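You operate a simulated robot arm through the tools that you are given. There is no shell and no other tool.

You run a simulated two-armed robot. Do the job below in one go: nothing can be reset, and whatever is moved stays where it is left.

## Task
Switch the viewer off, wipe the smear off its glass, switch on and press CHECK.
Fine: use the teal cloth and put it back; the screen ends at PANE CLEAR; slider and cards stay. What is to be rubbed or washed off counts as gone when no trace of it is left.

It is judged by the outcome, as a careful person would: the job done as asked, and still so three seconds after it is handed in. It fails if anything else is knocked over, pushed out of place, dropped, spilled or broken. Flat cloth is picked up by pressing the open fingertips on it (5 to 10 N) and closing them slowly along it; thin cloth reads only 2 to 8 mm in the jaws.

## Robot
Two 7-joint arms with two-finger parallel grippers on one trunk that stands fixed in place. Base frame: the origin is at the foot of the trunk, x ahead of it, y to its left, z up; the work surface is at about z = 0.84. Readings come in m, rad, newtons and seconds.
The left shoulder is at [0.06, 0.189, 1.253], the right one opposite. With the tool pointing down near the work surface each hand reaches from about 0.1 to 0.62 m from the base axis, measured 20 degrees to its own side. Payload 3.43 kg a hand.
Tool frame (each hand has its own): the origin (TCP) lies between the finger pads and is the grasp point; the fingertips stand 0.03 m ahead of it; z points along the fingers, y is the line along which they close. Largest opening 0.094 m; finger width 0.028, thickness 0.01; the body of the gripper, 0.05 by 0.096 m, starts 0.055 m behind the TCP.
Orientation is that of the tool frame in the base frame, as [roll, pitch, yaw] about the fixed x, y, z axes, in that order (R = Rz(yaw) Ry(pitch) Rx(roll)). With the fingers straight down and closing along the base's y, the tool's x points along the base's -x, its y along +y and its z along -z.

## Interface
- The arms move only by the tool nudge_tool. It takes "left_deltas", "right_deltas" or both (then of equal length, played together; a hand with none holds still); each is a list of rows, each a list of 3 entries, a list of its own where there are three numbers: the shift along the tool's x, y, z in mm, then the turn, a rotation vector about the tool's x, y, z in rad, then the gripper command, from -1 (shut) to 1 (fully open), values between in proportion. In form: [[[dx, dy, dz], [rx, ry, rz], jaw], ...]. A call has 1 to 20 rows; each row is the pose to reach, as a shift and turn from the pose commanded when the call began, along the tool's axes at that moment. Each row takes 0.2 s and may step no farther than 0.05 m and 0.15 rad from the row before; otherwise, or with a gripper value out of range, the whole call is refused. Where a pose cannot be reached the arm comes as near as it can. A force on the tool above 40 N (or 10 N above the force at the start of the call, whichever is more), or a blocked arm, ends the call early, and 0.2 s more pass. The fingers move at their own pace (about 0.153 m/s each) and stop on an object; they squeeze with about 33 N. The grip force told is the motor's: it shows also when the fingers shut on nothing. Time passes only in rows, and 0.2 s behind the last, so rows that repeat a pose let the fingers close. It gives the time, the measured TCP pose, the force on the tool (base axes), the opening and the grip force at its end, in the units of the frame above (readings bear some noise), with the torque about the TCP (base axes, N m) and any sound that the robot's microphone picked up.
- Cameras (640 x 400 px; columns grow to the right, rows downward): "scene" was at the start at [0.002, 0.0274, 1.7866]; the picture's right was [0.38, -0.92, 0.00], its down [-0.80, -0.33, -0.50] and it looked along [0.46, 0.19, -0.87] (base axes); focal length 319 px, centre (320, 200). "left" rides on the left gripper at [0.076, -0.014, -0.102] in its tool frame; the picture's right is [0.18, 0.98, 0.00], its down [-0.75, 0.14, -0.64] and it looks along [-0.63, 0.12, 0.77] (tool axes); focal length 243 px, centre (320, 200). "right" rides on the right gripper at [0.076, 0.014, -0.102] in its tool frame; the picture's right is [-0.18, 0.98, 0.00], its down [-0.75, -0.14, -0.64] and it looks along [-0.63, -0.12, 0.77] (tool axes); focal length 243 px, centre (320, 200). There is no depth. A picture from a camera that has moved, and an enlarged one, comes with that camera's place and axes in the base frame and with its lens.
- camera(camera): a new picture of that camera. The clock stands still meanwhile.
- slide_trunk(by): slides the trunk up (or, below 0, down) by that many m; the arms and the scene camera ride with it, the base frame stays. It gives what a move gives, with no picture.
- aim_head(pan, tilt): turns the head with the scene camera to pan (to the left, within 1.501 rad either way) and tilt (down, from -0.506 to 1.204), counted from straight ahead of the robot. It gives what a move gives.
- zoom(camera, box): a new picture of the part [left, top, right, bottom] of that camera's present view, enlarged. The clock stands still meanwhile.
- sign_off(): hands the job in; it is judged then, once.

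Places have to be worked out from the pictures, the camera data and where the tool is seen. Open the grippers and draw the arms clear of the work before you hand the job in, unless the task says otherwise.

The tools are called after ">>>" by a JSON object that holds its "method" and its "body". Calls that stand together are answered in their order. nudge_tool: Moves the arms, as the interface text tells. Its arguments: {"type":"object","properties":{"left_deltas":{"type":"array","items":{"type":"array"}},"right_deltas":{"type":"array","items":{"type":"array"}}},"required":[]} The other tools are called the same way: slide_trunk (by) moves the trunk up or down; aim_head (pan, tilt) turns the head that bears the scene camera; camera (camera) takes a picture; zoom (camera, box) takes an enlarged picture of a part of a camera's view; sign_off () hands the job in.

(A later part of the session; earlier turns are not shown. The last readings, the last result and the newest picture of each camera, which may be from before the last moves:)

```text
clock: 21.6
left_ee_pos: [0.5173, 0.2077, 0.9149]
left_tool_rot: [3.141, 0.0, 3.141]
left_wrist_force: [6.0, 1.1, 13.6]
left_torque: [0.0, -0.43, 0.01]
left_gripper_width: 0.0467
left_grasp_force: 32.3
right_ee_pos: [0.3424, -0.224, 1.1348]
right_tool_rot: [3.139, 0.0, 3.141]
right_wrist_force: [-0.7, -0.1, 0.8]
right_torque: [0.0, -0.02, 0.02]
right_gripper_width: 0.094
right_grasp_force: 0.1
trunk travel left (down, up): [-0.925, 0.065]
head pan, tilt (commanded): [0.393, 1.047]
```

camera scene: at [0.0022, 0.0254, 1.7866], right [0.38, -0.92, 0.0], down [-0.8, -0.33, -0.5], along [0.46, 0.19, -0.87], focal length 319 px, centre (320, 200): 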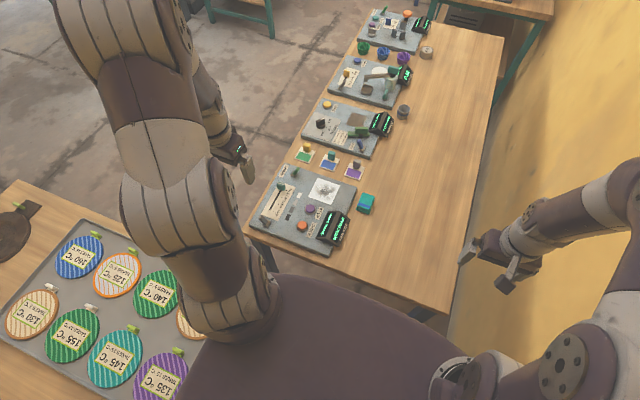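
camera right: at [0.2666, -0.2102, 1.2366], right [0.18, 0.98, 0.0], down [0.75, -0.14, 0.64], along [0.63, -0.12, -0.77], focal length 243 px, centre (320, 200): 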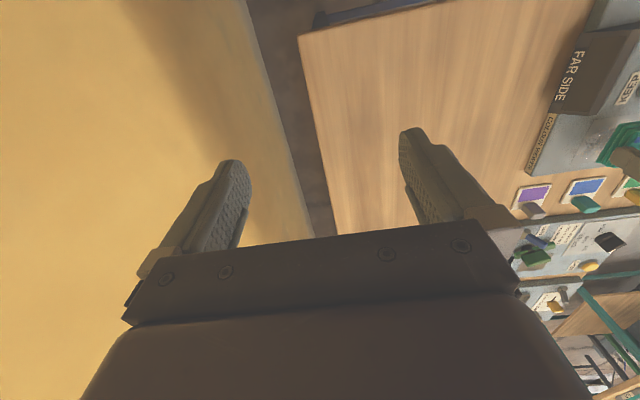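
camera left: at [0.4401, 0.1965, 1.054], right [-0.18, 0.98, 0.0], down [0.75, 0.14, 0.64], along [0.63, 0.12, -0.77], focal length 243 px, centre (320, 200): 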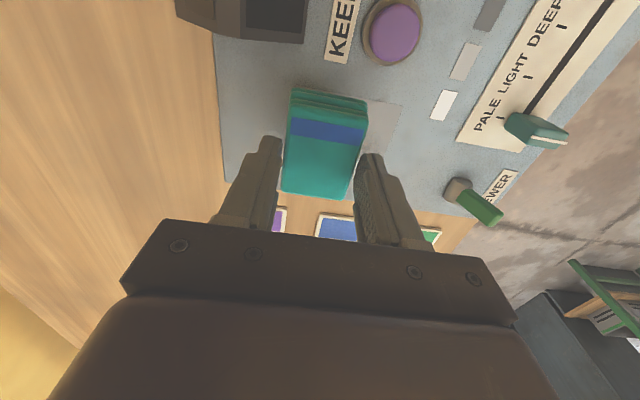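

About 13 N now, a reasonable wiping pressure. I'll ease another 0.5 mm and sweep the cloth back and forth along x, stepping in y, over the whole pane.

>>> {"method": "nudge_tool", "body": {"left_deltas": [[[3, -5, -0.5], [0, 0, 0], -1], [[-10, -5, -0.5], [0, 0, 0], -1], [[-23, -5, -0.5], [0, 0, 0], -1], [[-36, -5, -0.5], [0, 0, 0], -1], [[-36, 8, -0.5], [0, 0, 0], -1], [[-23, 8, -0.5], [0, 0, 0], -1], [[-10, 8, -0.5], [0, 0, 0], -1], [[3, 8, -0.5], [0, 0, 0], -1], [[3, 21, -0.5], [0, 0, 0], -1], [[-10, 21, -0.5], [0, 0, 0], -1], [[-23, 21, -0.5], [0, 0, 0], -1], [[-36, 21, -0.5], [0, 0, 0], -1], [[-36, 34, -0.5], [0, 0, 0], -1], [[-23, 34, -0.5], [0, 0, 0], -1], [[-10, 34, -0.5], [0, 0, 0], -1], [[3, 34, -0.5], [0, 0, 0], -1], [[3, 47, -0.5], [0, 0, 0], -1], [[-10, 47, -0.5], [0, 0, 0], -1], [[-23, 47, -0.5], [0, 0, 0], -1], [[-36, 47, -0.5], [0, 0, 0], -1]]}}

>>> {"method": "camera", "body": {"camera": "left"}}

>>> {"method": "zoom", "body": {"camera": "scene", "box": [280, 150, 360, 210]}}

```text
clock: 25.8
left_ee_pos: [0.556, 0.2544, 0.9178]
left_tool_rot: [3.141, 0.0, -3.141]
left_wrist_force: [0.3, 0.2, -0.2]
left_torque: [0.01, -0.02, 0.0]
left_gripper_width: 0.0469
left_grasp_force: 33.6
right_ee_pos: [0.3433, -0.224, 1.1336]
right_tool_rot: [-3.141, 0.0, 3.141]
right_wrist_force: [-0.2, 0.8, -0.4]
right_torque: [0.01, 0.03, -0.02]
right_gripper_width: 0.094
right_grasp_force: 0.0
trunk travel left (down, up): [-0.925, 0.065]
head pan, tilt (commanded): [0.393, 1.047]
```

```text
taken
camera left: at [0.4791, 0.2407, 1.0209], right [-0.18, 0.98, 0.0], down [0.75, 0.14, 0.64], along [0.63, 0.12, -0.77], focal length 243 px, centre (320, 200)
```

left: 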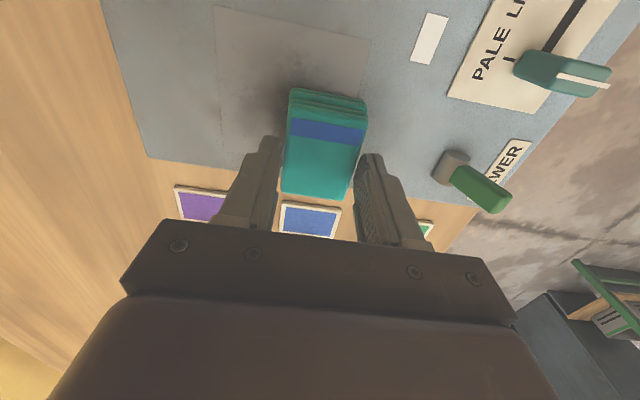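

```text
6.67 times, centred on (320, 180) of scene
camera zoom: at [0.0025, 0.0276, 1.7866], right [0.38, -0.92, 0.0], down [-0.8, -0.33, -0.5], along [0.46, 0.19, -0.87], focal length 2124 px, centre (320, 333)
```

zoom: 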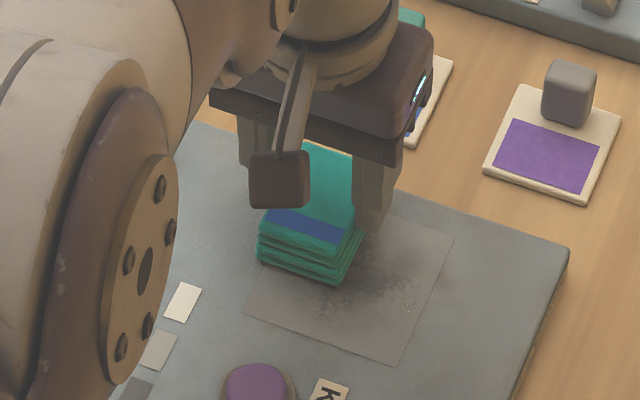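

The pressure decayed to zero during the sweep: z rose to 0.918, above the contact height of about 0.9145. The smear is thinner but not gone. I'll lower again in small steps with settling time to find a steady force.

>>> {"method": "nudge_tool", "body": {"left_deltas": [[[0, 0, 1.5], [0, 0, 0], -1], [[0, 0, 2.5], [0, 0, 0], -1], [[0, 0, 2.5], [0, 0, 0], -1], [[0, 0, 2.5], [0, 0, 0], -1]]}}

```text
clock: 26.8
left_ee_pos: [0.5554, 0.255, 0.915]
left_tool_rot: [3.141, 0.002, 3.141]
left_wrist_force: [1.3, -0.3, 6.0]
left_torque: [-0.08, 0.02, 0.0]
left_gripper_width: 0.0469
left_grasp_force: 33.2
right_ee_pos: [0.3441, -0.2249, 1.1357]
right_tool_rot: [3.14, -0.002, 3.142]
right_wrist_force: [0.3, 0.0, -0.4]
right_torque: [0.01, 0.01, 0.01]
right_gripper_width: 0.0939
right_grasp_force: 0.0
trunk travel left (down, up): [-0.925, 0.065]
head pan, tilt (commanded): [0.393, 1.047]
```

Steady 6 N now. I'll sweep the pane again along y with 0.5 mm more press, stepping in x, and then check the force.

>>> {"method": "nudge_tool", "body": {"left_deltas": [[[0, -13, 0.5], [0, 0, 0], -1], [[0, -26, 0.5], [0, 0, 0], -1], [[0, -39, 0.5], [0, 0, 0], -1], [[0, -52, 0.5], [0, 0, 0], -1], [[13, -52, 0.5], [0, 0, 0], -1], [[13, -39, 0.5], [0, 0, 0], -1], [[13, -26, 0.5], [0, 0, 0], -1], [[13, -13, 0.5], [0, 0, 0], -1], [[13, 0, 0.5], [0, 0, 0], -1], [[26, 0, 0.5], [0, 0, 0], -1], [[26, -13, 0.5], [0, 0, 0], -1], [[26, -26, 0.5], [0, 0, 0], -1], [[26, -39, 0.5], [0, 0, 0], -1], [[26, -52, 0.5], [0, 0, 0], -1], [[39, -52, 0.5], [0, 0, 0], -1], [[39, -39, 0.5], [0, 0, 0], -1], [[39, -26, 0.5], [0, 0, 0], -1], [[39, -13, 0.5], [0, 0, 0], -1], [[39, 0, 0.5], [0, 0, 0], -1]]}}

>>> {"method": "camera", "body": {"camera": "left"}}

>>> {"method": "zoom", "body": {"camera": "scene", "box": [280, 150, 360, 210]}}

```text
clock: 30.8
left_ee_pos: [0.5147, 0.2531, 0.9143]
left_tool_rot: [-3.14, 0.003, 3.141]
left_wrist_force: [0.0, -6.1, 13.7]
left_torque: [-0.32, -0.09, -0.04]
left_gripper_width: 0.0466
left_grasp_force: 32.7
right_ee_pos: [0.3421, -0.2243, 1.1347]
right_tool_rot: [3.14, 0.001, 3.141]
right_wrist_force: [0.0, 0.4, 0.3]
right_torque: [0.02, 0.01, -0.02]
right_gripper_width: 0.094
right_grasp_force: 0.0
trunk travel left (down, up): [-0.925, 0.065]
head pan, tilt (commanded): [0.393, 1.047]
```

```text
taken
camera left: at [0.4369, 0.2396, 1.0181], right [-0.18, 0.98, 0.0], down [0.75, 0.14, 0.64], along [0.63, 0.12, -0.77], focal length 243 px, centre (320, 200)
```

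left: 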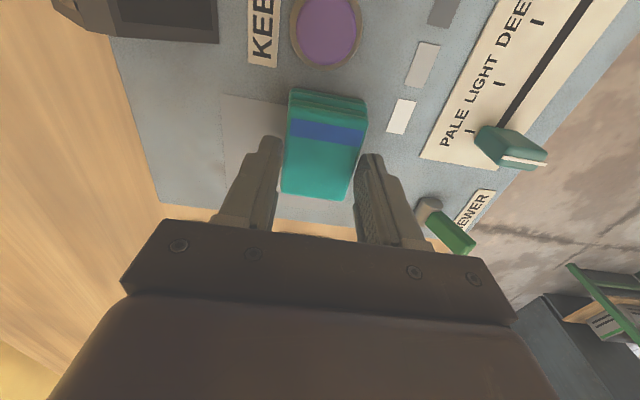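

```text
6.67 times, centred on (320, 180) of scene
camera zoom: at [-0.0006, 0.0256, 1.7866], right [0.38, -0.92, 0.0], down [-0.8, -0.33, -0.5], along [0.46, 0.19, -0.86], focal length 2124 px, centre (320, 333)
```

zoom: 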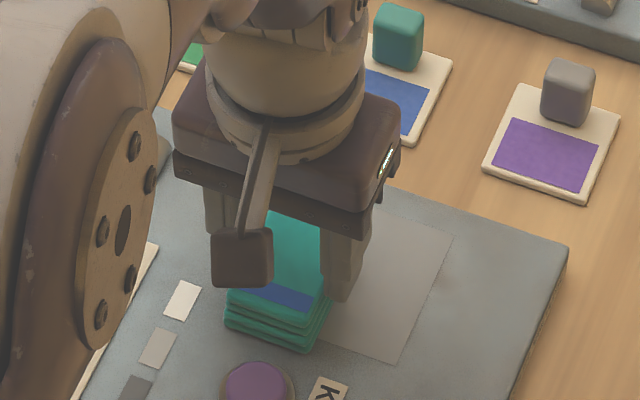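

The visible part of the pane now looks clean, at about 13 N. I'll do one more full sweep along x to catch any trace, ending at the far right corner.

>>> {"method": "nudge_tool", "body": {"left_deltas": [[[-13, 0, 0], [0, 0, 0], -1], [[-26, 0, 0], [0, 0, 0], -1], [[-40, 0, 0], [0, 0, 0], -1], [[-40, -13, 0], [0, 0, 0], -1], [[-26, -13, 0], [0, 0, 0], -1], [[-13, -13, 0], [0, 0, 0], -1], [[2, -13, 0], [0, 0, 0], -1], [[2, -26, 0], [0, 0, 0], -1], [[-13, -26, 0], [0, 0, 0], -1], [[-26, -26, 0], [0, 0, 0], -1], [[-40, -26, 0], [0, 0, 0], -1], [[-40, -39, 0], [0, 0, 0], -1], [[-26, -39, 0], [0, 0, 0], -1], [[-13, -39, 0], [0, 0, 0], -1], [[2, -39, 0], [0, 0, 0], -1], [[2, -53, 0], [0, 0, 0], -1], [[-13, -53, 0], [0, 0, 0], -1], [[-26, -53, 0], [0, 0, 0], -1], [[-40, -53, 0], [0, 0, 0], -1]]}}

>>> {"method": "zoom", "body": {"camera": "scene", "box": [280, 150, 360, 210]}}

```text
clock: 34.8
left_ee_pos: [0.5532, 0.2015, 0.9139]
left_tool_rot: [3.141, 0.002, -3.141]
left_wrist_force: [-10.3, -0.5, 19.6]
left_torque: [-0.02, 0.5, -0.03]
left_gripper_width: 0.0465
left_grasp_force: 32.5
right_ee_pos: [0.3393, -0.2247, 1.1353]
right_tool_rot: [-3.14, 0.003, -3.14]
right_wrist_force: [-0.4, -0.2, 0.6]
right_torque: [0.02, 0.0, 0.02]
right_gripper_width: 0.0938
right_grasp_force: 0.1
trunk travel left (down, up): [-0.925, 0.065]
head pan, tilt (commanded): [0.393, 1.047]
```

```text
6.67 times, centred on (320, 180) of scene
camera zoom: at [-0.0039, 0.026, 1.7868], right [0.38, -0.92, 0.0], down [-0.8, -0.33, -0.5], along [0.47, 0.19, -0.86], focal length 2124 px, centre (320, 333)
```

zoom: 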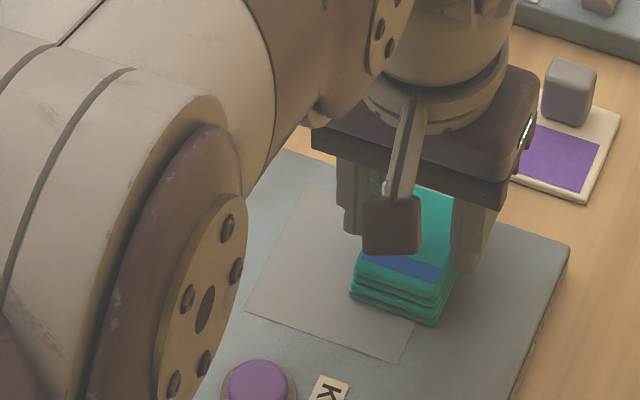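

No smear is visible on the uncovered pane. I'll lift off, move back toward the cloth's home and inspect the glass.

>>> {"method": "nudge_tool", "body": {"left_deltas": [[[0, 0, -4], [0, 0, 0], -1], [[0, 0, -20], [0, 0, 0], -1], [[0, 0, -45], [0, 0, 0], -1], [[0, -30, -60], [0, 0, 0], -1], [[0, -60, -60], [0, 0, 0], -1], [[0, -90, -60], [0, 0, 0], -1], [[0, -115, -60], [0, 0, 0], -1], [[0, -115, -60], [0, 0, 0], -1]]}}

>>> {"method": "camera", "body": {"camera": "left"}}

>>> {"method": "zoom", "body": {"camera": "left", "box": [380, 40, 600, 200]}}

>>> {"method": "zoom", "body": {"camera": "scene", "box": [280, 150, 360, 210]}}

```text
clock: 36.6
left_ee_pos: [0.5562, 0.0874, 0.9726]
left_tool_rot: [-3.141, -0.001, -3.141]
left_wrist_force: [-0.6, -0.2, 0.2]
left_torque: [-0.02, 0.0, 0.04]
left_gripper_width: 0.0468
left_grasp_force: 32.8
right_ee_pos: [0.3425, -0.2245, 1.1342]
right_tool_rot: [3.141, 0.0, -3.141]
right_wrist_force: [0.3, 0.6, -0.6]
right_torque: [0.02, -0.03, 0.0]
right_gripper_width: 0.094
right_grasp_force: 0.1
trunk travel left (down, up): [-0.925, 0.065]
head pan, tilt (commanded): [0.393, 1.047]
```

```text
taken
camera left: at [0.4788, 0.074, 1.0759], right [-0.18, 0.98, 0.0], down [0.75, 0.14, 0.64], along [0.63, 0.12, -0.77], focal length 243 px, centre (320, 200)
```

left: 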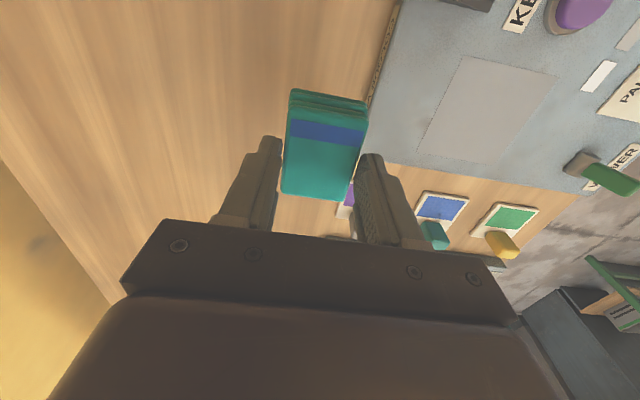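

```text
2.50 times, centred on (490, 120) of left
camera zoom: at [0.4788, 0.074, 1.0759], right [-0.18, 0.98, 0.0], down [0.75, 0.14, 0.64], along [0.63, 0.12, -0.77], focal length 606 px, centre (-105, 400)
```

zoom: 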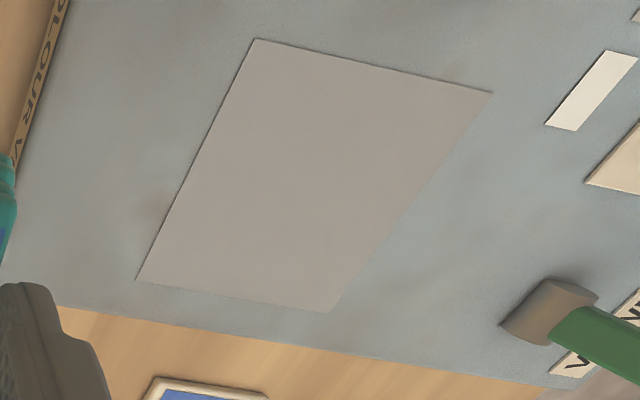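

```text
6.67 times, centred on (320, 180) of scene
camera zoom: at [0.0018, 0.0276, 1.7866], right [0.38, -0.92, 0.0], down [-0.8, -0.33, -0.5], along [0.46, 0.19, -0.87], focal length 2124 px, centre (320, 333)
```

zoom: 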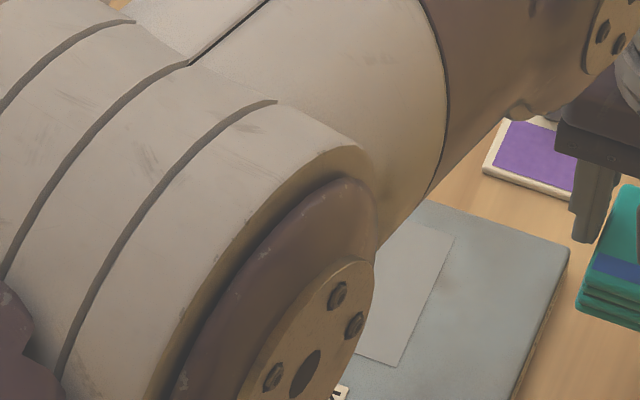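

The pane looks clean while dark. Some faint darker patches show on the board just outside it, so I'll zoom in on those and on the pane.

>>> {"method": "zoom", "body": {"camera": "left", "box": [400, 60, 500, 160]}}

>>> {"method": "zoom", "body": {"camera": "left", "box": [470, 40, 570, 140]}}

```text
4.00 times, centred on (450, 110) of left
camera zoom: at [0.4788, 0.074, 1.0759], right [-0.18, 0.98, 0.0], down [0.75, 0.14, 0.64], along [0.63, 0.12, -0.77], focal length 970 px, centre (-200, 560)
```

zoom: 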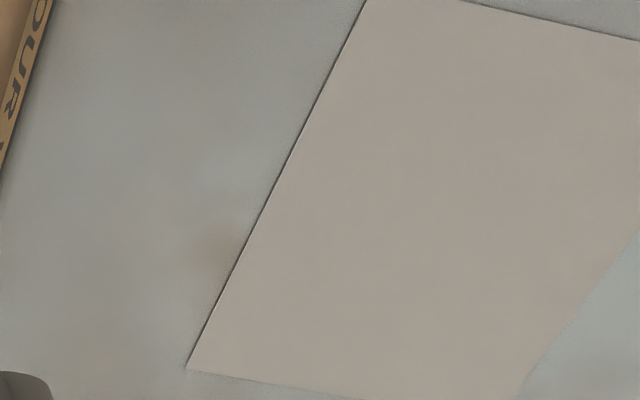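

```text
4.00 times, centred on (520, 90) of left
camera zoom: at [0.4788, 0.074, 1.0759], right [-0.18, 0.98, 0.0], down [0.75, 0.14, 0.64], along [0.63, 0.12, -0.77], focal length 970 px, centre (-480, 640)
```

zoom: 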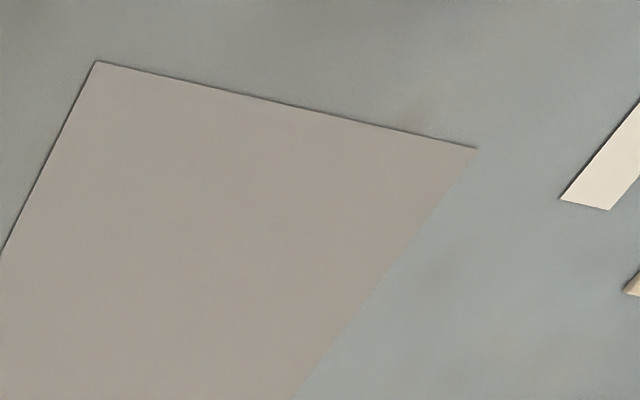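

Those faint brownish patches match marks already on the board in earlier pictures, and the pane itself looks spotless. I'll lower the cloth onto its home spot, correcting +4 mm and -1 mm in tool x and y.

>>> {"method": "nudge_tool", "body": {"left_deltas": [[[2, 0, 20], [0, 0, 0], -1], [[4, -1, 45], [0, 0, 0], -1], [[4, -1, 65], [0, 0, 0], -1], [[4, -1, 74], [0, 0, 0], -1], [[4, -1, 77], [0, 0, 0], -1], [[4, -1, 78], [0, 0, 0], -1], [[4, -1, 78], [0, 0, 0], -1]]}}

>>> {"method": "zoom", "body": {"camera": "scene", "box": [335, 175, 385, 225]}}

>>> {"method": "zoom", "body": {"camera": "right", "box": [460, 100, 640, 240]}}

```text
clock: 38.2
left_ee_pos: [0.5495, 0.0857, 0.8962]
left_tool_rot: [-3.14, 0.0, 3.141]
left_wrist_force: [-0.3, 0.8, -0.3]
left_torque: [-0.01, 0.0, 0.0]
left_gripper_width: 0.047
left_grasp_force: 33.0
right_ee_pos: [0.3428, -0.2254, 1.1342]
right_tool_rot: [3.141, 0.001, 3.141]
right_wrist_force: [0.7, 0.6, -0.4]
right_torque: [-0.01, 0.04, 0.02]
right_gripper_width: 0.094
right_grasp_force: 0.1
trunk travel left (down, up): [-0.925, 0.065]
head pan, tilt (commanded): [0.393, 1.047]
```

```text
8.00 times, centred on (360, 200) of scene
camera zoom: at [0.0021, 0.0271, 1.7866], right [0.38, -0.92, 0.0], down [-0.8, -0.33, -0.5], along [0.46, 0.19, -0.87], focal length 2549 px, centre (0, 200)
```

zoom: 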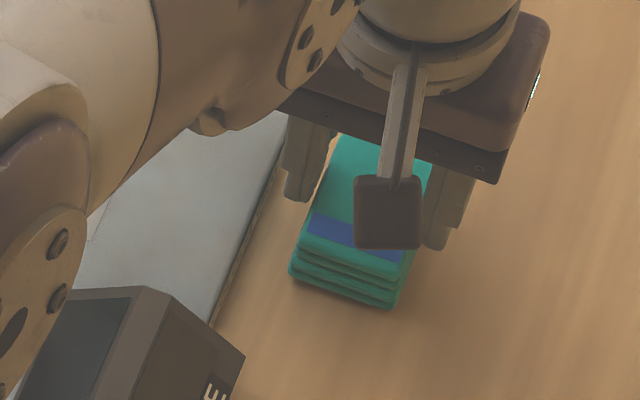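

```text
2.86 times, centred on (550, 170) of right
camera zoom: at [0.2666, -0.2099, 1.2367], right [0.18, 0.98, 0.0], down [0.75, -0.14, 0.64], along [0.63, -0.12, -0.77], focal length 693 px, centre (-337, 286)
```

zoom: 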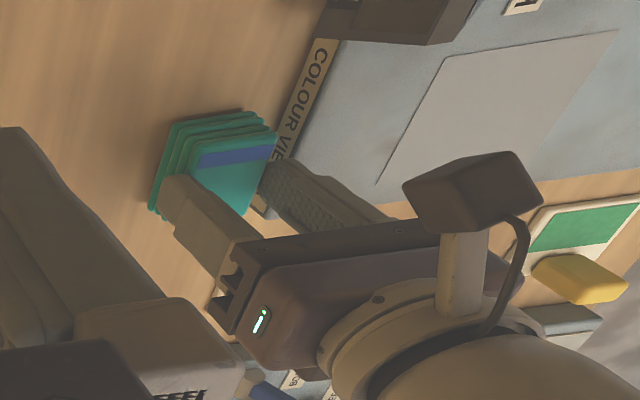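

The cloth is a millimetre or two above the table, with no force yet. I'll lower in 1 mm steps until contact.

>>> {"method": "nudge_tool", "body": {"left_deltas": [[[0, 0, 1], [0, 0, 0], -1], [[0, 0, 1.8], [0, 0, 0], -1], [[0, 0, 1.8], [0, 0, 0], -1]]}}

>>> {"method": "zoom", "body": {"camera": "scene", "box": [335, 175, 385, 225]}}

```text
clock: 39.0
left_ee_pos: [0.5506, 0.0855, 0.8936]
left_tool_rot: [3.141, 0.0, 3.141]
left_wrist_force: [-0.3, -0.3, 0.5]
left_torque: [0.02, 0.01, 0.02]
left_gripper_width: 0.0468
left_grasp_force: 33.1
right_ee_pos: [0.344, -0.2241, 1.1359]
right_tool_rot: [-3.141, 0.0, -3.141]
right_wrist_force: [0.2, -0.5, 0.4]
right_torque: [0.01, -0.01, -0.04]
right_gripper_width: 0.0938
right_grasp_force: 0.0
trunk travel left (down, up): [-0.925, 0.065]
head pan, tilt (commanded): [0.393, 1.047]
```

```text
8.00 times, centred on (360, 200) of scene
camera zoom: at [0.0021, 0.0272, 1.7866], right [0.38, -0.92, 0.0], down [-0.8, -0.33, -0.5], along [0.46, 0.19, -0.87], focal length 2549 px, centre (0, 200)
```

zoom: 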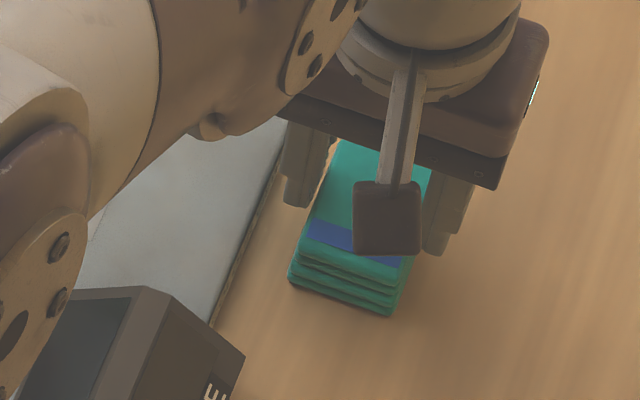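

It now matches its original pixel position almost exactly, with contact just beginning. I'll open the jaws gently to 56 mm, then rise straight up.

>>> {"method": "nudge_tool", "body": {"left_deltas": [[[0, 0, 0.5], [0, 0, 0], -0.02], [[0, 0, 0.5], [0, 0, 0], 0.05], [[0, 0, 0.5], [0, 0, 0], 0.1], [[0, 0, 0.5], [0, 0, 0], 0.18], [[0, 0, 0.5], [0, 0, 0], 0.2], [[0, 0, -8], [0, 0, 0], 0.2], [[0, 0, -25], [0, 0, 0], 0.2], [[0, 0, -60], [0, 0, 0], 0.2], [[0, 0, -100], [0, 0, 0], 0.2], [[0, 0, -100], [0, 0, 0], 0.2]]}}

>>> {"method": "zoom", "body": {"camera": "scene", "box": [335, 175, 385, 225]}}

>>> {"method": "camera", "body": {"camera": "left"}}

```text
clock: 41.2
left_ee_pos: [0.551, 0.0875, 0.9967]
left_tool_rot: [3.141, 0.001, -3.14]
left_wrist_force: [0.0, -0.1, -0.7]
left_torque: [0.01, 0.01, 0.02]
left_gripper_width: 0.0563
left_grasp_force: 0.1
right_ee_pos: [0.3441, -0.2238, 1.1349]
right_tool_rot: [3.14, -0.002, -3.141]
right_wrist_force: [-1.0, -0.3, 0.4]
right_torque: [0.01, 0.0, 0.05]
right_gripper_width: 0.0937
right_grasp_force: 0.1
trunk travel left (down, up): [-0.925, 0.065]
head pan, tilt (commanded): [0.393, 1.047]
```

```text
8.00 times, centred on (360, 200) of scene
camera zoom: at [0.0026, 0.0273, 1.7866], right [0.38, -0.92, 0.0], down [-0.8, -0.33, -0.5], along [0.46, 0.19, -0.87], focal length 2549 px, centre (0, 200)
```

zoom: 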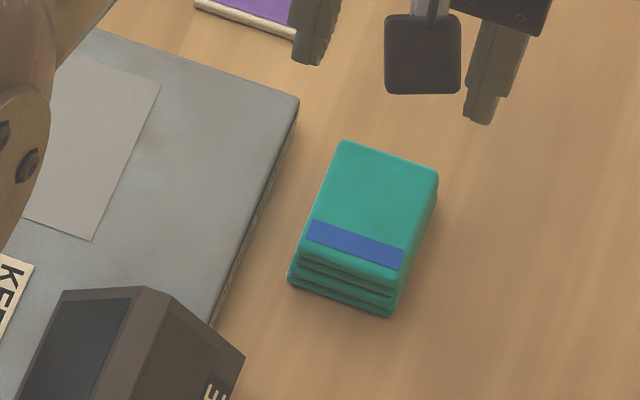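

```text
taken
camera left: at [0.4741, 0.0739, 1.0996], right [-0.18, 0.98, 0.0], down [0.75, 0.14, 0.64], along [0.63, 0.12, -0.77], focal length 243 px, centre (320, 200)
```

left: 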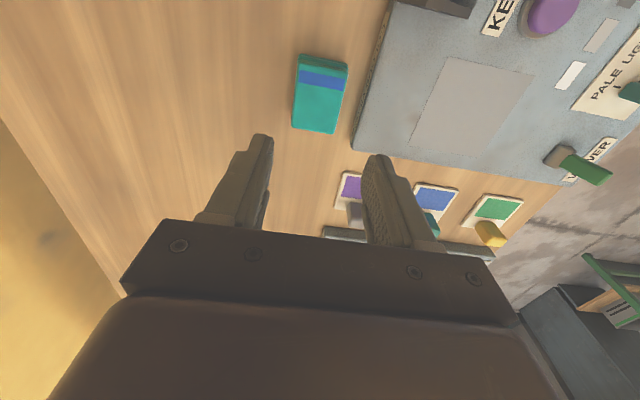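

The cloth is back in its original place and orientation, pixel for pixel. Next I'll carry the open hand above the lever (now leaning +y, tip near y = 0.374) so the fingers straddle it from above.

>>> {"method": "nudge_tool", "body": {"left_deltas": [[[0, 0, -33], [0, 0, 0], 0.7], [[0, 40, -33], [0, 0, 0], 0.7], [[0, 80, -33], [0, 0, 0], 0.7], [[-2, 120, -33], [0, 0, 0], 0.7], [[-4, 160, -33], [0, 0, 0], 0.7], [[-6, 200, -33], [0, 0, 0], 0.7], [[-6, 240, -33], [0, 0, 0], 0.7], [[-6, 278, -33], [0, 0, 0], 0.7], [[-6, 278, -33], [0, 0, 0], 0.7]]}}

>>> {"method": "camera", "body": {"camera": "left"}}

>>> {"method": "zoom", "body": {"camera": "scene", "box": [240, 130, 400, 260]}}

```text
clock: 43.2
left_ee_pos: [0.5563, 0.3624, 1.0289]
left_tool_rot: [3.14, -0.001, -3.141]
left_wrist_force: [0.5, 0.2, 0.2]
left_torque: [0.01, -0.01, 0.01]
left_gripper_width: 0.0799
left_grasp_force: 0.0
right_ee_pos: [0.3431, -0.2247, 1.1344]
right_tool_rot: [-3.141, -0.001, 3.141]
right_wrist_force: [0.6, -0.1, 0.6]
right_torque: [0.01, -0.02, 0.01]
right_gripper_width: 0.0942
right_grasp_force: 0.0
trunk travel left (down, up): [-0.925, 0.065]
head pan, tilt (commanded): [0.393, 1.047]
```

```text
taken
camera left: at [0.4798, 0.3481, 1.1322], right [-0.18, 0.98, 0.0], down [0.75, 0.14, 0.64], along [0.63, 0.12, -0.77], focal length 243 px, centre (320, 200)
```

left: 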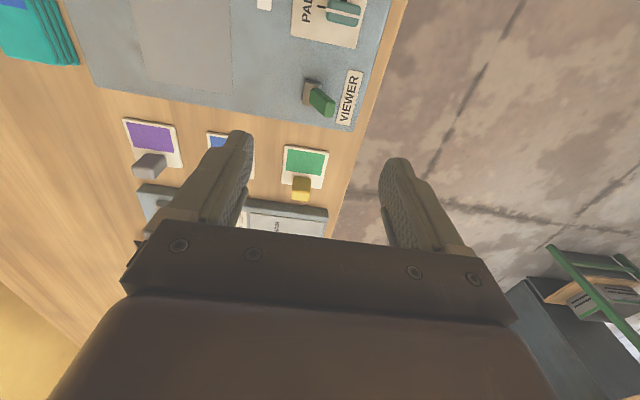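

```text
3.08 times, centred on (320, 195) of scene
camera zoom: at [0.0021, 0.0264, 1.7866], right [0.38, -0.92, 0.0], down [-0.8, -0.33, -0.5], along [0.46, 0.19, -0.87], focal length 980 px, centre (320, 215)
```

zoom: 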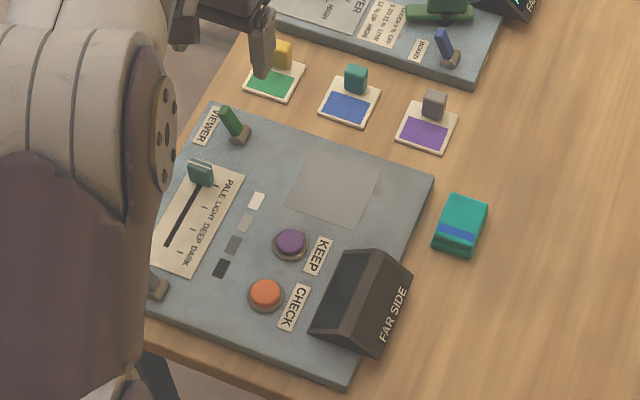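

The lever tip is near (0.558, 0.37), between the open fingers (inner faces at y ≈ 0.322 and 0.402). I'll lower to fingertip height of about 0.884 and check before pushing.

>>> {"method": "nudge_tool", "body": {"left_deltas": [[[0, 0, 40], [0, 0, 0], 0.7], [[0, 0, 75], [0, 0, 0], 0.7], [[0, 0, 100], [0, 0, 0], 0.7], [[0, 0, 115], [0, 0, 0], 0.7], [[0, 0, 115], [0, 0, 0], 0.7]]}}

>>> {"method": "camera", "body": {"camera": "left"}}

>>> {"method": "zoom", "body": {"camera": "scene", "box": [250, 130, 330, 190]}}

```text
clock: 44.4
left_ee_pos: [0.5561, 0.3641, 0.9115]
left_tool_rot: [-3.14, -0.001, -3.141]
left_wrist_force: [1.0, 1.0, 0.3]
left_torque: [0.02, 0.0, -0.02]
left_gripper_width: 0.0798
left_grasp_force: 0.0
right_ee_pos: [0.3434, -0.2249, 1.1346]
right_tool_rot: [-3.141, 0.0, 3.141]
right_wrist_force: [-0.1, 1.0, -1.3]
right_torque: [-0.01, -0.02, -0.02]
right_gripper_width: 0.0943
right_grasp_force: 0.1
trunk travel left (down, up): [-0.925, 0.065]
head pan, tilt (commanded): [0.393, 1.047]
```

```text
taken
camera left: at [0.4788, 0.3497, 1.015], right [-0.18, 0.98, 0.0], down [0.75, 0.14, 0.64], along [0.63, 0.12, -0.77], focal length 243 px, centre (320, 200)
```

left: 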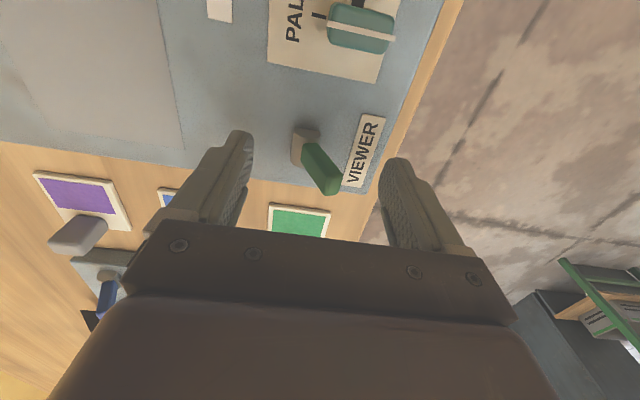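

```text
6.67 times, centred on (290, 160) of scene
camera zoom: at [0.0019, 0.027, 1.7866], right [0.38, -0.92, 0.0], down [-0.8, -0.33, -0.5], along [0.46, 0.19, -0.87], focal length 2124 px, centre (520, 467)
```

zoom: 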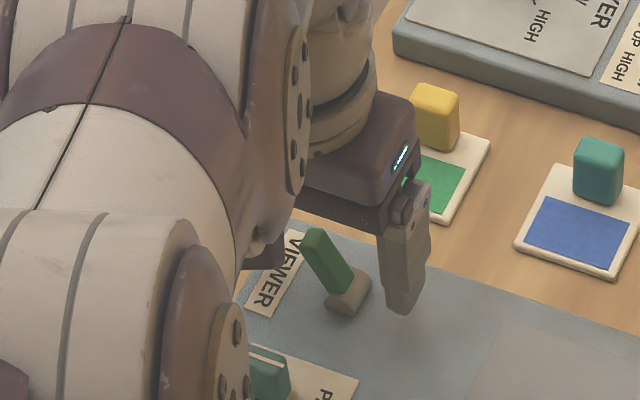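

The lever stands between the fingers with room on both sides. I'll move toward -y so the outer finger pushes the lever back over, and listen for a click.

>>> {"method": "nudge_tool", "body": {"left_deltas": [[[0, -10, 0], [0, 0, 0], 0.7], [[0, -20, 0], [0, 0, 0], 0.7], [[0, -28, 0], [0, 0, 0], 0.7], [[0, -34, 0], [0, 0, 0], 0.7], [[0, -39, 0], [0, 0, 0], 0.7], [[0, -43, 0], [0, 0, 0], 0.7], [[0, -47, 0], [0, 0, 0], 0.7], [[0, -50, 0], [0, 0, 0], 0.7], [[0, -52, 0], [0, 0, 0], 0.7]]}}

>>> {"method": "camera", "body": {"camera": "left"}}

>>> {"method": "zoom", "body": {"camera": "scene", "box": [240, 130, 400, 260]}}

```text
clock: 46.4
left_ee_pos: [0.5567, 0.3121, 0.9098]
left_tool_rot: [3.141, 0.0, -3.14]
left_wrist_force: [0.3, 3.1, 0.2]
left_torque: [0.14, -0.05, -0.04]
left_gripper_width: 0.082
left_grasp_force: 1.5
right_ee_pos: [0.3424, -0.2234, 1.1343]
right_tool_rot: [-3.141, 0.001, 3.14]
right_wrist_force: [0.1, 0.6, -1.2]
right_torque: [0.01, 0.0, 0.0]
right_gripper_width: 0.0942
right_grasp_force: 0.0
trunk travel left (down, up): [-0.925, 0.065]
head pan, tilt (commanded): [0.393, 1.047]
heard: click
```

```text
taken
camera left: at [0.4796, 0.2983, 1.014], right [-0.18, 0.98, 0.0], down [0.75, 0.14, 0.64], along [0.63, 0.12, -0.77], focal length 243 px, centre (320, 200)
```

left: 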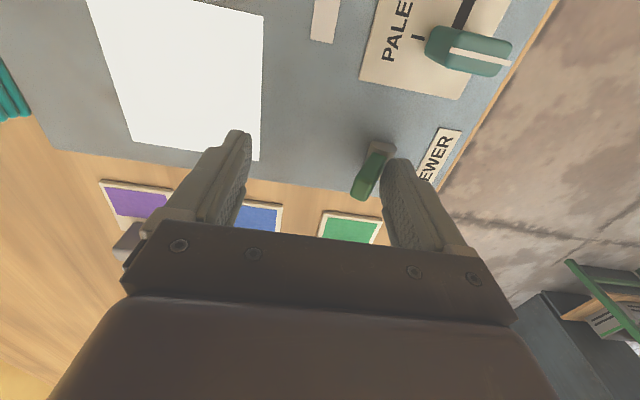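

```text
3.08 times, centred on (320, 195) of scene
camera zoom: at [0.0019, 0.0284, 1.7866], right [0.38, -0.92, 0.0], down [-0.8, -0.33, -0.5], along [0.46, 0.19, -0.87], focal length 980 px, centre (320, 215)
```

zoom: 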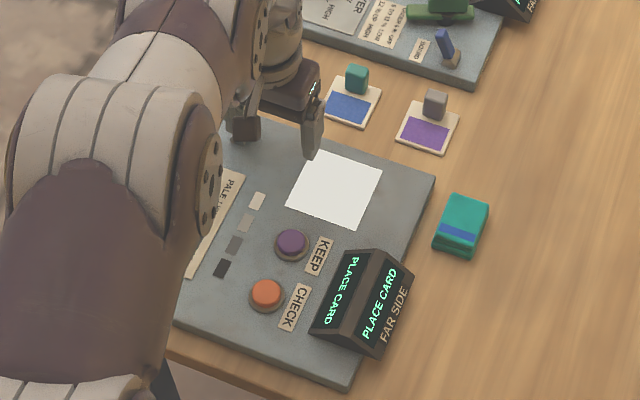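

The viewer is lit, the pane is plain white, and the screen reads PLACE CARD; the next step is CHECK. I'll relieve the contact by moving 8 mm toward +y, rise, and inspect the lit pane for traces.

>>> {"method": "nudge_tool", "body": {"left_deltas": [[[0, 4, 0], [0, 0, 0], 0.7], [[0, 8, 0], [0, 0, 0], 0.7], [[0, 8, -30], [0, 0, 0], 0.7], [[0, 8, -70], [0, 0, 0], 0.7], [[0, 8, -110], [0, 0, 0], 0.7], [[0, 8, -110], [0, 0, 0], 0.7]]}}

>>> {"method": "zoom", "body": {"camera": "scene", "box": [270, 150, 350, 210]}}

>>> {"method": "zoom", "body": {"camera": "left", "box": [100, 0, 400, 180]}}

```text
clock: 47.8
left_ee_pos: [0.5547, 0.3237, 1.0222]
left_tool_rot: [3.141, 0.0, 3.141]
left_wrist_force: [0.3, -0.1, -0.6]
left_torque: [0.01, -0.01, 0.01]
left_gripper_width: 0.08
left_grasp_force: 0.0
right_ee_pos: [0.3426, -0.2229, 1.1353]
right_tool_rot: [-3.141, -0.001, 3.141]
right_wrist_force: [-1.2, 0.5, 1.1]
right_torque: [-0.02, -0.03, 0.02]
right_gripper_width: 0.094
right_grasp_force: 0.2
trunk travel left (down, up): [-0.925, 0.065]
head pan, tilt (commanded): [0.393, 1.047]
```

```text
6.67 times, centred on (310, 180) of scene
camera zoom: at [0.0025, 0.0274, 1.7866], right [0.38, -0.92, 0.0], down [-0.8, -0.33, -0.5], along [0.46, 0.19, -0.87], focal length 2124 px, centre (387, 333)
```

zoom: 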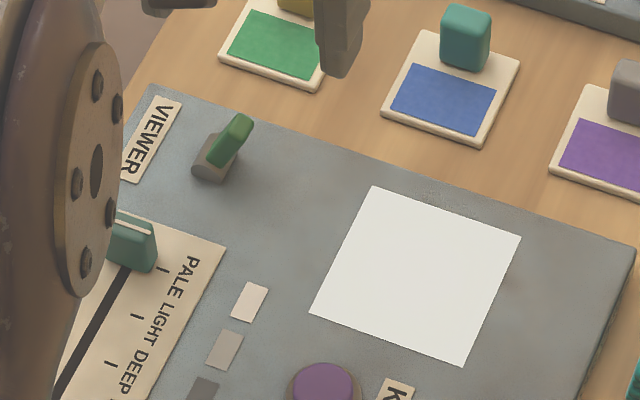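

```text
2.13 times, centred on (250, 90) of left
camera zoom: at [0.478, 0.3087, 1.1248], right [-0.18, 0.98, 0.0], down [0.75, 0.14, 0.64], along [0.63, 0.12, -0.77], focal length 518 px, centre (469, 435)
```

zoom: 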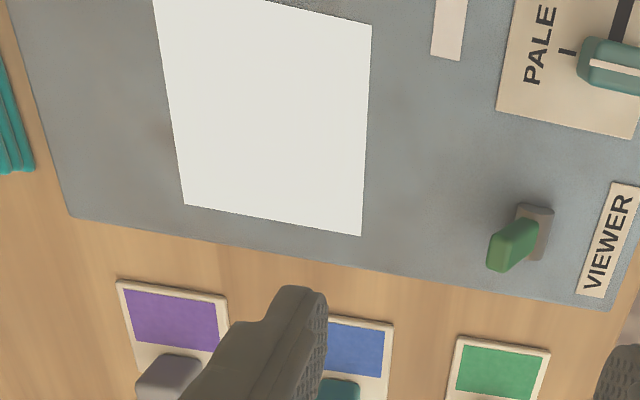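

The lit pane is uniformly white with no trace, and the lever is back in its original position. I'll close the fingers and move above the orange CHECK button, estimated at (0.381, 0.243).

>>> {"method": "nudge_tool", "body": {"left_deltas": [[[0, 0, -10], [0, 0, 0], 0.2], [[30, -14, -10], [0, 0, 0], -0.4], [[60, -28, -10], [0, 0, 0], -1], [[90, -42, -10], [0, 0, 0], -1], [[120, -56, 0], [0, 0, 0], -1], [[150, -70, 10], [0, 0, 0], -1], [[174, -81, 20], [0, 0, 0], -1], [[174, -81, 20], [0, 0, 0], -1]]}}

>>> {"method": "camera", "body": {"camera": "left"}}

>>> {"method": "zoom", "body": {"camera": "scene", "box": [240, 150, 400, 280]}}

>>> {"method": "camera", "body": {"camera": "right"}}

```text
clock: 49.6
left_ee_pos: [0.3819, 0.2392, 0.9999]
left_tool_rot: [-3.141, 0.001, -3.141]
left_wrist_force: [0.8, -0.8, -0.1]
left_torque: [0.01, -0.06, 0.0]
left_gripper_width: 0.0002
left_grasp_force: 33.1
right_ee_pos: [0.3427, -0.2244, 1.135]
right_tool_rot: [3.14, -0.001, -3.141]
right_wrist_force: [0.4, 0.2, -0.4]
right_torque: [0.0, 0.0, 0.01]
right_gripper_width: 0.0939
right_grasp_force: 0.0
trunk travel left (down, up): [-0.925, 0.065]
head pan, tilt (commanded): [0.393, 1.047]
```

```text
taken
camera left: at [0.3039, 0.2251, 1.1039], right [-0.18, 0.98, 0.0], down [0.75, 0.14, 0.64], along [0.63, 0.12, -0.77], focal length 243 px, centre (320, 200)
```

left: 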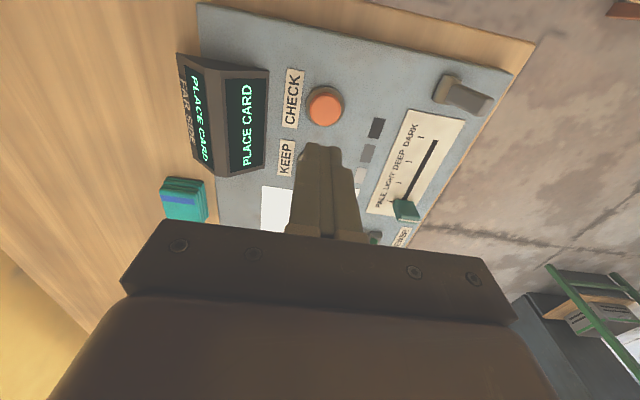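

```text
3.08 times, centred on (320, 215) of scene
camera zoom: at [0.0023, 0.0274, 1.7866], right [0.38, -0.92, 0.0], down [-0.8, -0.33, -0.5], along [0.46, 0.19, -0.87], focal length 980 px, centre (320, 154)
```

zoom: 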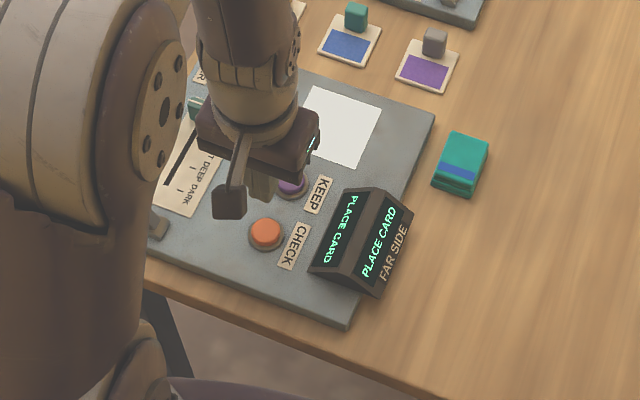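

```text
taken
camera right: at [0.2667, -0.2096, 1.2367], right [0.18, 0.98, 0.0], down [0.75, -0.14, 0.64], along [0.63, -0.12, -0.77], focal length 243 px, centre (320, 200)
```

right: 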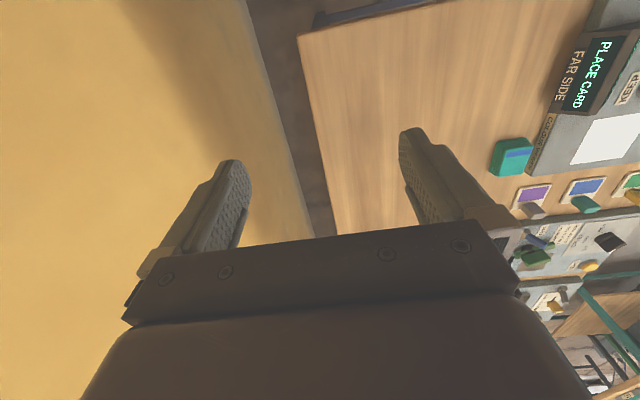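

The CHECK button is at about (0.379, 0.244), and the fingers at (0.382, 0.239). I'll correct by a few mm and descend to just above it.

>>> {"method": "nudge_tool", "body": {"left_deltas": [[[2, 4, 25], [0, 0, 0], -1], [[2, 4, 50], [0, 0, 0], -1], [[2, 4, 70], [0, 0, 0], -1], [[2, 4, 80], [0, 0, 0], -1], [[2, 4, 80], [0, 0, 0], -1]]}}

>>> {"method": "camera", "body": {"camera": "left"}}

>>> {"method": "zoom", "body": {"camera": "scene", "box": [260, 180, 360, 260]}}

```text
clock: 50.8
left_ee_pos: [0.3794, 0.2401, 0.922]
left_tool_rot: [3.141, 0.002, 3.14]
left_wrist_force: [0.8, -0.3, -0.2]
left_torque: [-0.01, 0.01, 0.01]
left_gripper_width: 0.0
left_grasp_force: 32.8
right_ee_pos: [0.3425, -0.2239, 1.1334]
right_tool_rot: [3.141, 0.0, 3.141]
right_wrist_force: [0.1, 0.5, 0.4]
right_torque: [0.0, 0.01, -0.02]
right_gripper_width: 0.0939
right_grasp_force: 0.1
trunk travel left (down, up): [-0.925, 0.065]
head pan, tilt (commanded): [0.393, 1.047]
```

```text
taken
camera left: at [0.3018, 0.227, 1.0259], right [-0.18, 0.98, 0.0], down [0.75, 0.14, 0.64], along [0.63, 0.12, -0.77], focal length 243 px, centre (320, 200)
```

left: 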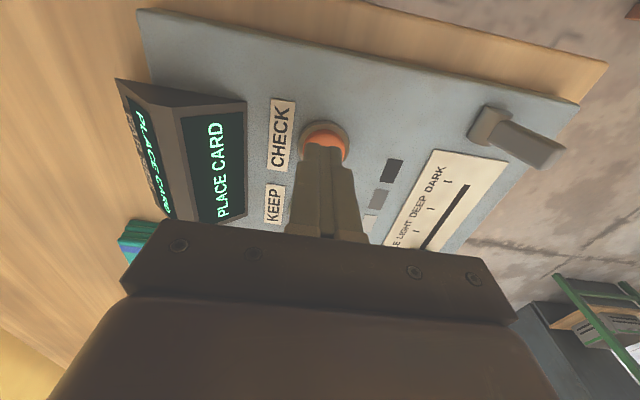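

```text
5.00 times, centred on (310, 220) of scene
camera zoom: at [0.002, 0.0272, 1.7866], right [0.38, -0.92, 0.0], down [-0.8, -0.33, -0.5], along [0.46, 0.19, -0.87], focal length 1593 px, centre (370, 100)
```

zoom: 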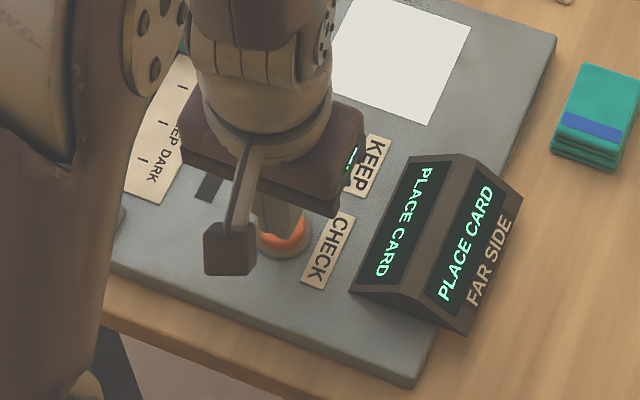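

The fingertips are centred over the orange button, with the tip at z ≈ 0.892. I'll shift 3 mm nearer and step down, watching the force and listening for a click.

>>> {"method": "nudge_tool", "body": {"left_deltas": [[[3, 1, 0], [0, 0, 0], -1], [[3, 1, 4], [0, 0, 0], -1], [[3, 1, 8], [0, 0, 0], -1], [[3, 1, 11], [0, 0, 0], -1], [[3, 1, 11], [0, 0, 0], -1]]}}

```text
clock: 52.0
left_ee_pos: [0.3764, 0.2445, 0.9113]
left_tool_rot: [3.141, 0.0, 3.141]
left_wrist_force: [0.1, 0.4, -0.6]
left_torque: [0.01, 0.02, -0.02]
left_gripper_width: 0.0
left_grasp_force: 33.3
right_ee_pos: [0.3427, -0.2246, 1.1344]
right_tool_rot: [-3.141, -0.001, -3.141]
right_wrist_force: [-0.4, -0.2, 0.7]
right_torque: [0.0, 0.02, 0.01]
right_gripper_width: 0.094
right_grasp_force: 0.1
trunk travel left (down, up): [-0.925, 0.065]
head pan, tilt (commanded): [0.393, 1.047]
```

No contact yet, with the tip at about 0.881. Continuing down in 2 mm steps.

>>> {"method": "nudge_tool", "body": {"left_deltas": [[[0, 0, 2], [0, 0, 0], -1], [[0, 0, 4], [0, 0, 0], -1], [[0, 0, 6], [0, 0, 0], -1]]}}

>>> {"method": "zoom", "body": {"camera": "scene", "box": [260, 180, 360, 260]}}

```text
clock: 52.8
left_ee_pos: [0.3775, 0.2455, 0.9059]
left_tool_rot: [-3.141, 0.0, 3.141]
left_wrist_force: [-0.3, -0.5, 0.0]
left_torque: [-0.03, -0.02, 0.0]
left_gripper_width: 0.0
left_grasp_force: 32.4
right_ee_pos: [0.3431, -0.2237, 1.1345]
right_tool_rot: [3.142, -0.001, 3.141]
right_wrist_force: [0.6, 0.0, 0.6]
right_torque: [-0.01, 0.02, 0.02]
right_gripper_width: 0.0939
right_grasp_force: 0.1
trunk travel left (down, up): [-0.925, 0.065]
head pan, tilt (commanded): [0.393, 1.047]
```

```text
5.00 times, centred on (310, 220) of scene
camera zoom: at [0.002, 0.0273, 1.7866], right [0.38, -0.92, 0.0], down [-0.8, -0.33, -0.5], along [0.46, 0.19, -0.87], focal length 1593 px, centre (370, 100)
```

zoom: 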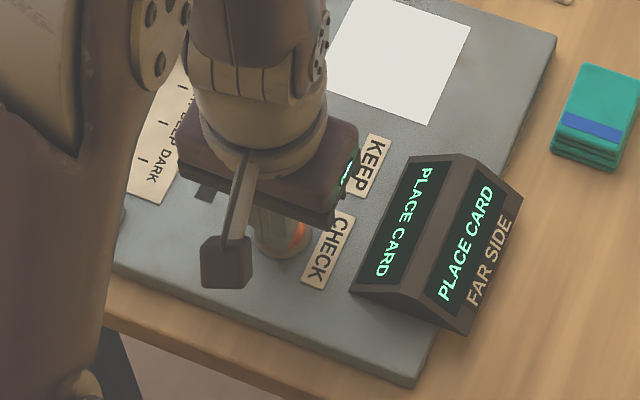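

The tip is at 0.876 and slightly to the +y side of the button centre (about 0.241). I'll shift 3 mm toward -y and keep going down.

>>> {"method": "nudge_tool", "body": {"left_deltas": [[[0, -3, 0], [0, 0, 0], -1], [[0, -3, 1.5], [0, 0, 0], -1], [[0, -3, 3], [0, 0, 0], -1], [[0, -3, 3], [0, 0, 0], -1]]}}

>>> {"method": "zoom", "body": {"camera": "scene", "box": [260, 180, 360, 260]}}

```text
clock: 53.8
left_ee_pos: [0.3773, 0.2403, 0.9018]
left_tool_rot: [-3.14, 0.0, -3.141]
left_wrist_force: [-0.3, 0.2, 1.7]
left_torque: [0.04, 0.01, 0.01]
left_gripper_width: 0.0
left_grasp_force: 33.5
right_ee_pos: [0.3434, -0.2248, 1.1348]
right_tool_rot: [3.141, 0.0, -3.14]
right_wrist_force: [-0.3, -0.8, 0.0]
right_torque: [-0.01, -0.02, 0.0]
right_gripper_width: 0.0942
right_grasp_force: 0.0
trunk travel left (down, up): [-0.925, 0.065]
head pan, tilt (commanded): [0.393, 1.047]
heard: click
```

```text
5.00 times, centred on (310, 220) of scene
camera zoom: at [0.0017, 0.0273, 1.7866], right [0.38, -0.92, 0.0], down [-0.8, -0.33, -0.5], along [0.46, 0.19, -0.87], focal length 1593 px, centre (370, 100)
```

zoom: 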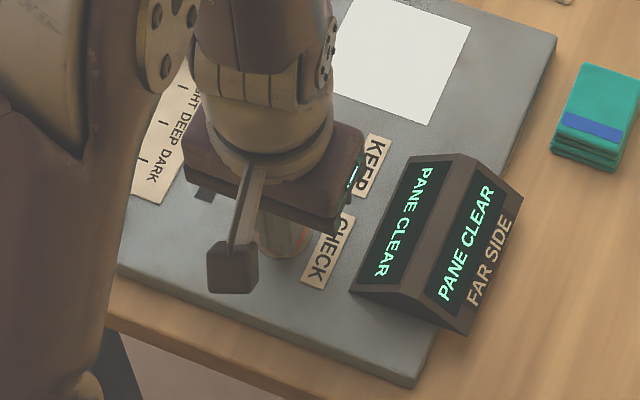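

It clicked and the screen reads PANE CLEAR. I'll rise straight off the button, then draw the arm back, clear of the board, and open the gripper.

>>> {"method": "nudge_tool", "body": {"left_deltas": [[[0, 0, -4], [0, 0, 0], -1], [[0, 0, -20], [0, 0, 0], -1], [[0, 0, -60], [0, 0, 0], -1], [[0, 0, -105], [0, 0, 0], -1], [[0, 0, -150], [0, 0, 0], -1], [[0, 0, -190], [0, 0, 0], -0.5], [[0, 0, -230], [0, 0, 0], 0], [[10, 40, -260], [0, 0, 0], 0.5], [[20, 80, -290], [0, 0, 0], 1], [[30, 120, -290], [0, 0, 0], 1], [[40, 150, -290], [0, 0, 0], 1], [[40, 150, -290], [0, 0, 0], 1]]}}

>>> {"method": "camera", "body": {"camera": "scene"}}

>>> {"method": "zoom", "body": {"camera": "scene", "box": [240, 130, 400, 260]}}

>>> {"method": "camera", "body": {"camera": "left"}}

```text
refused: row 8 steps farther than a row can; nothing moved
```

```text
taken
camera scene: at [0.0017, 0.0273, 1.7866], right [0.38, -0.92, 0.0], down [-0.8, -0.33, -0.5], along [0.46, 0.19, -0.87], focal length 319 px, centre (320, 200)
```

scene: 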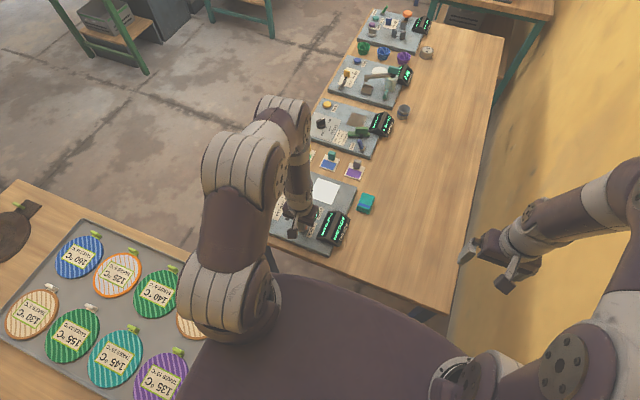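

```text
3.08 times, centred on (320, 195) of scene
camera zoom: at [0.0017, 0.0273, 1.7866], right [0.38, -0.92, 0.0], down [-0.8, -0.33, -0.5], along [0.46, 0.19, -0.87], focal length 980 px, centre (320, 215)
```

zoom: 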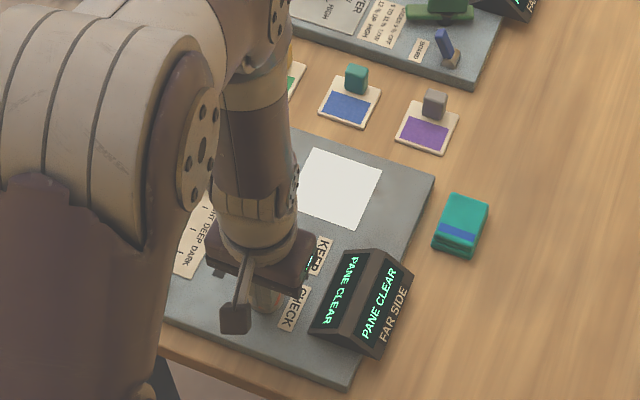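

```text
taken
camera left: at [0.3004, 0.2264, 1.0059], right [-0.18, 0.98, 0.0], down [0.75, 0.14, 0.64], along [0.63, 0.12, -0.77], focal length 243 px, centre (320, 200)
```

left: 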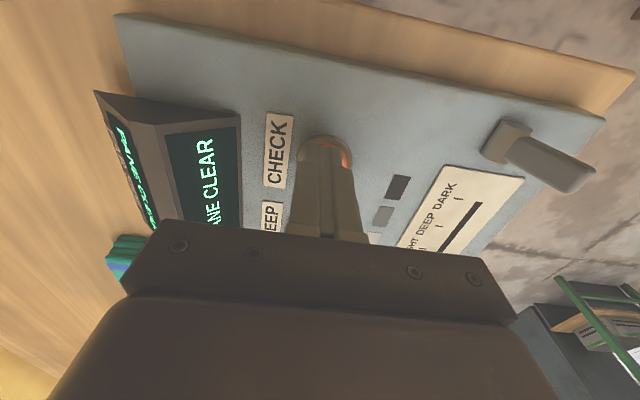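

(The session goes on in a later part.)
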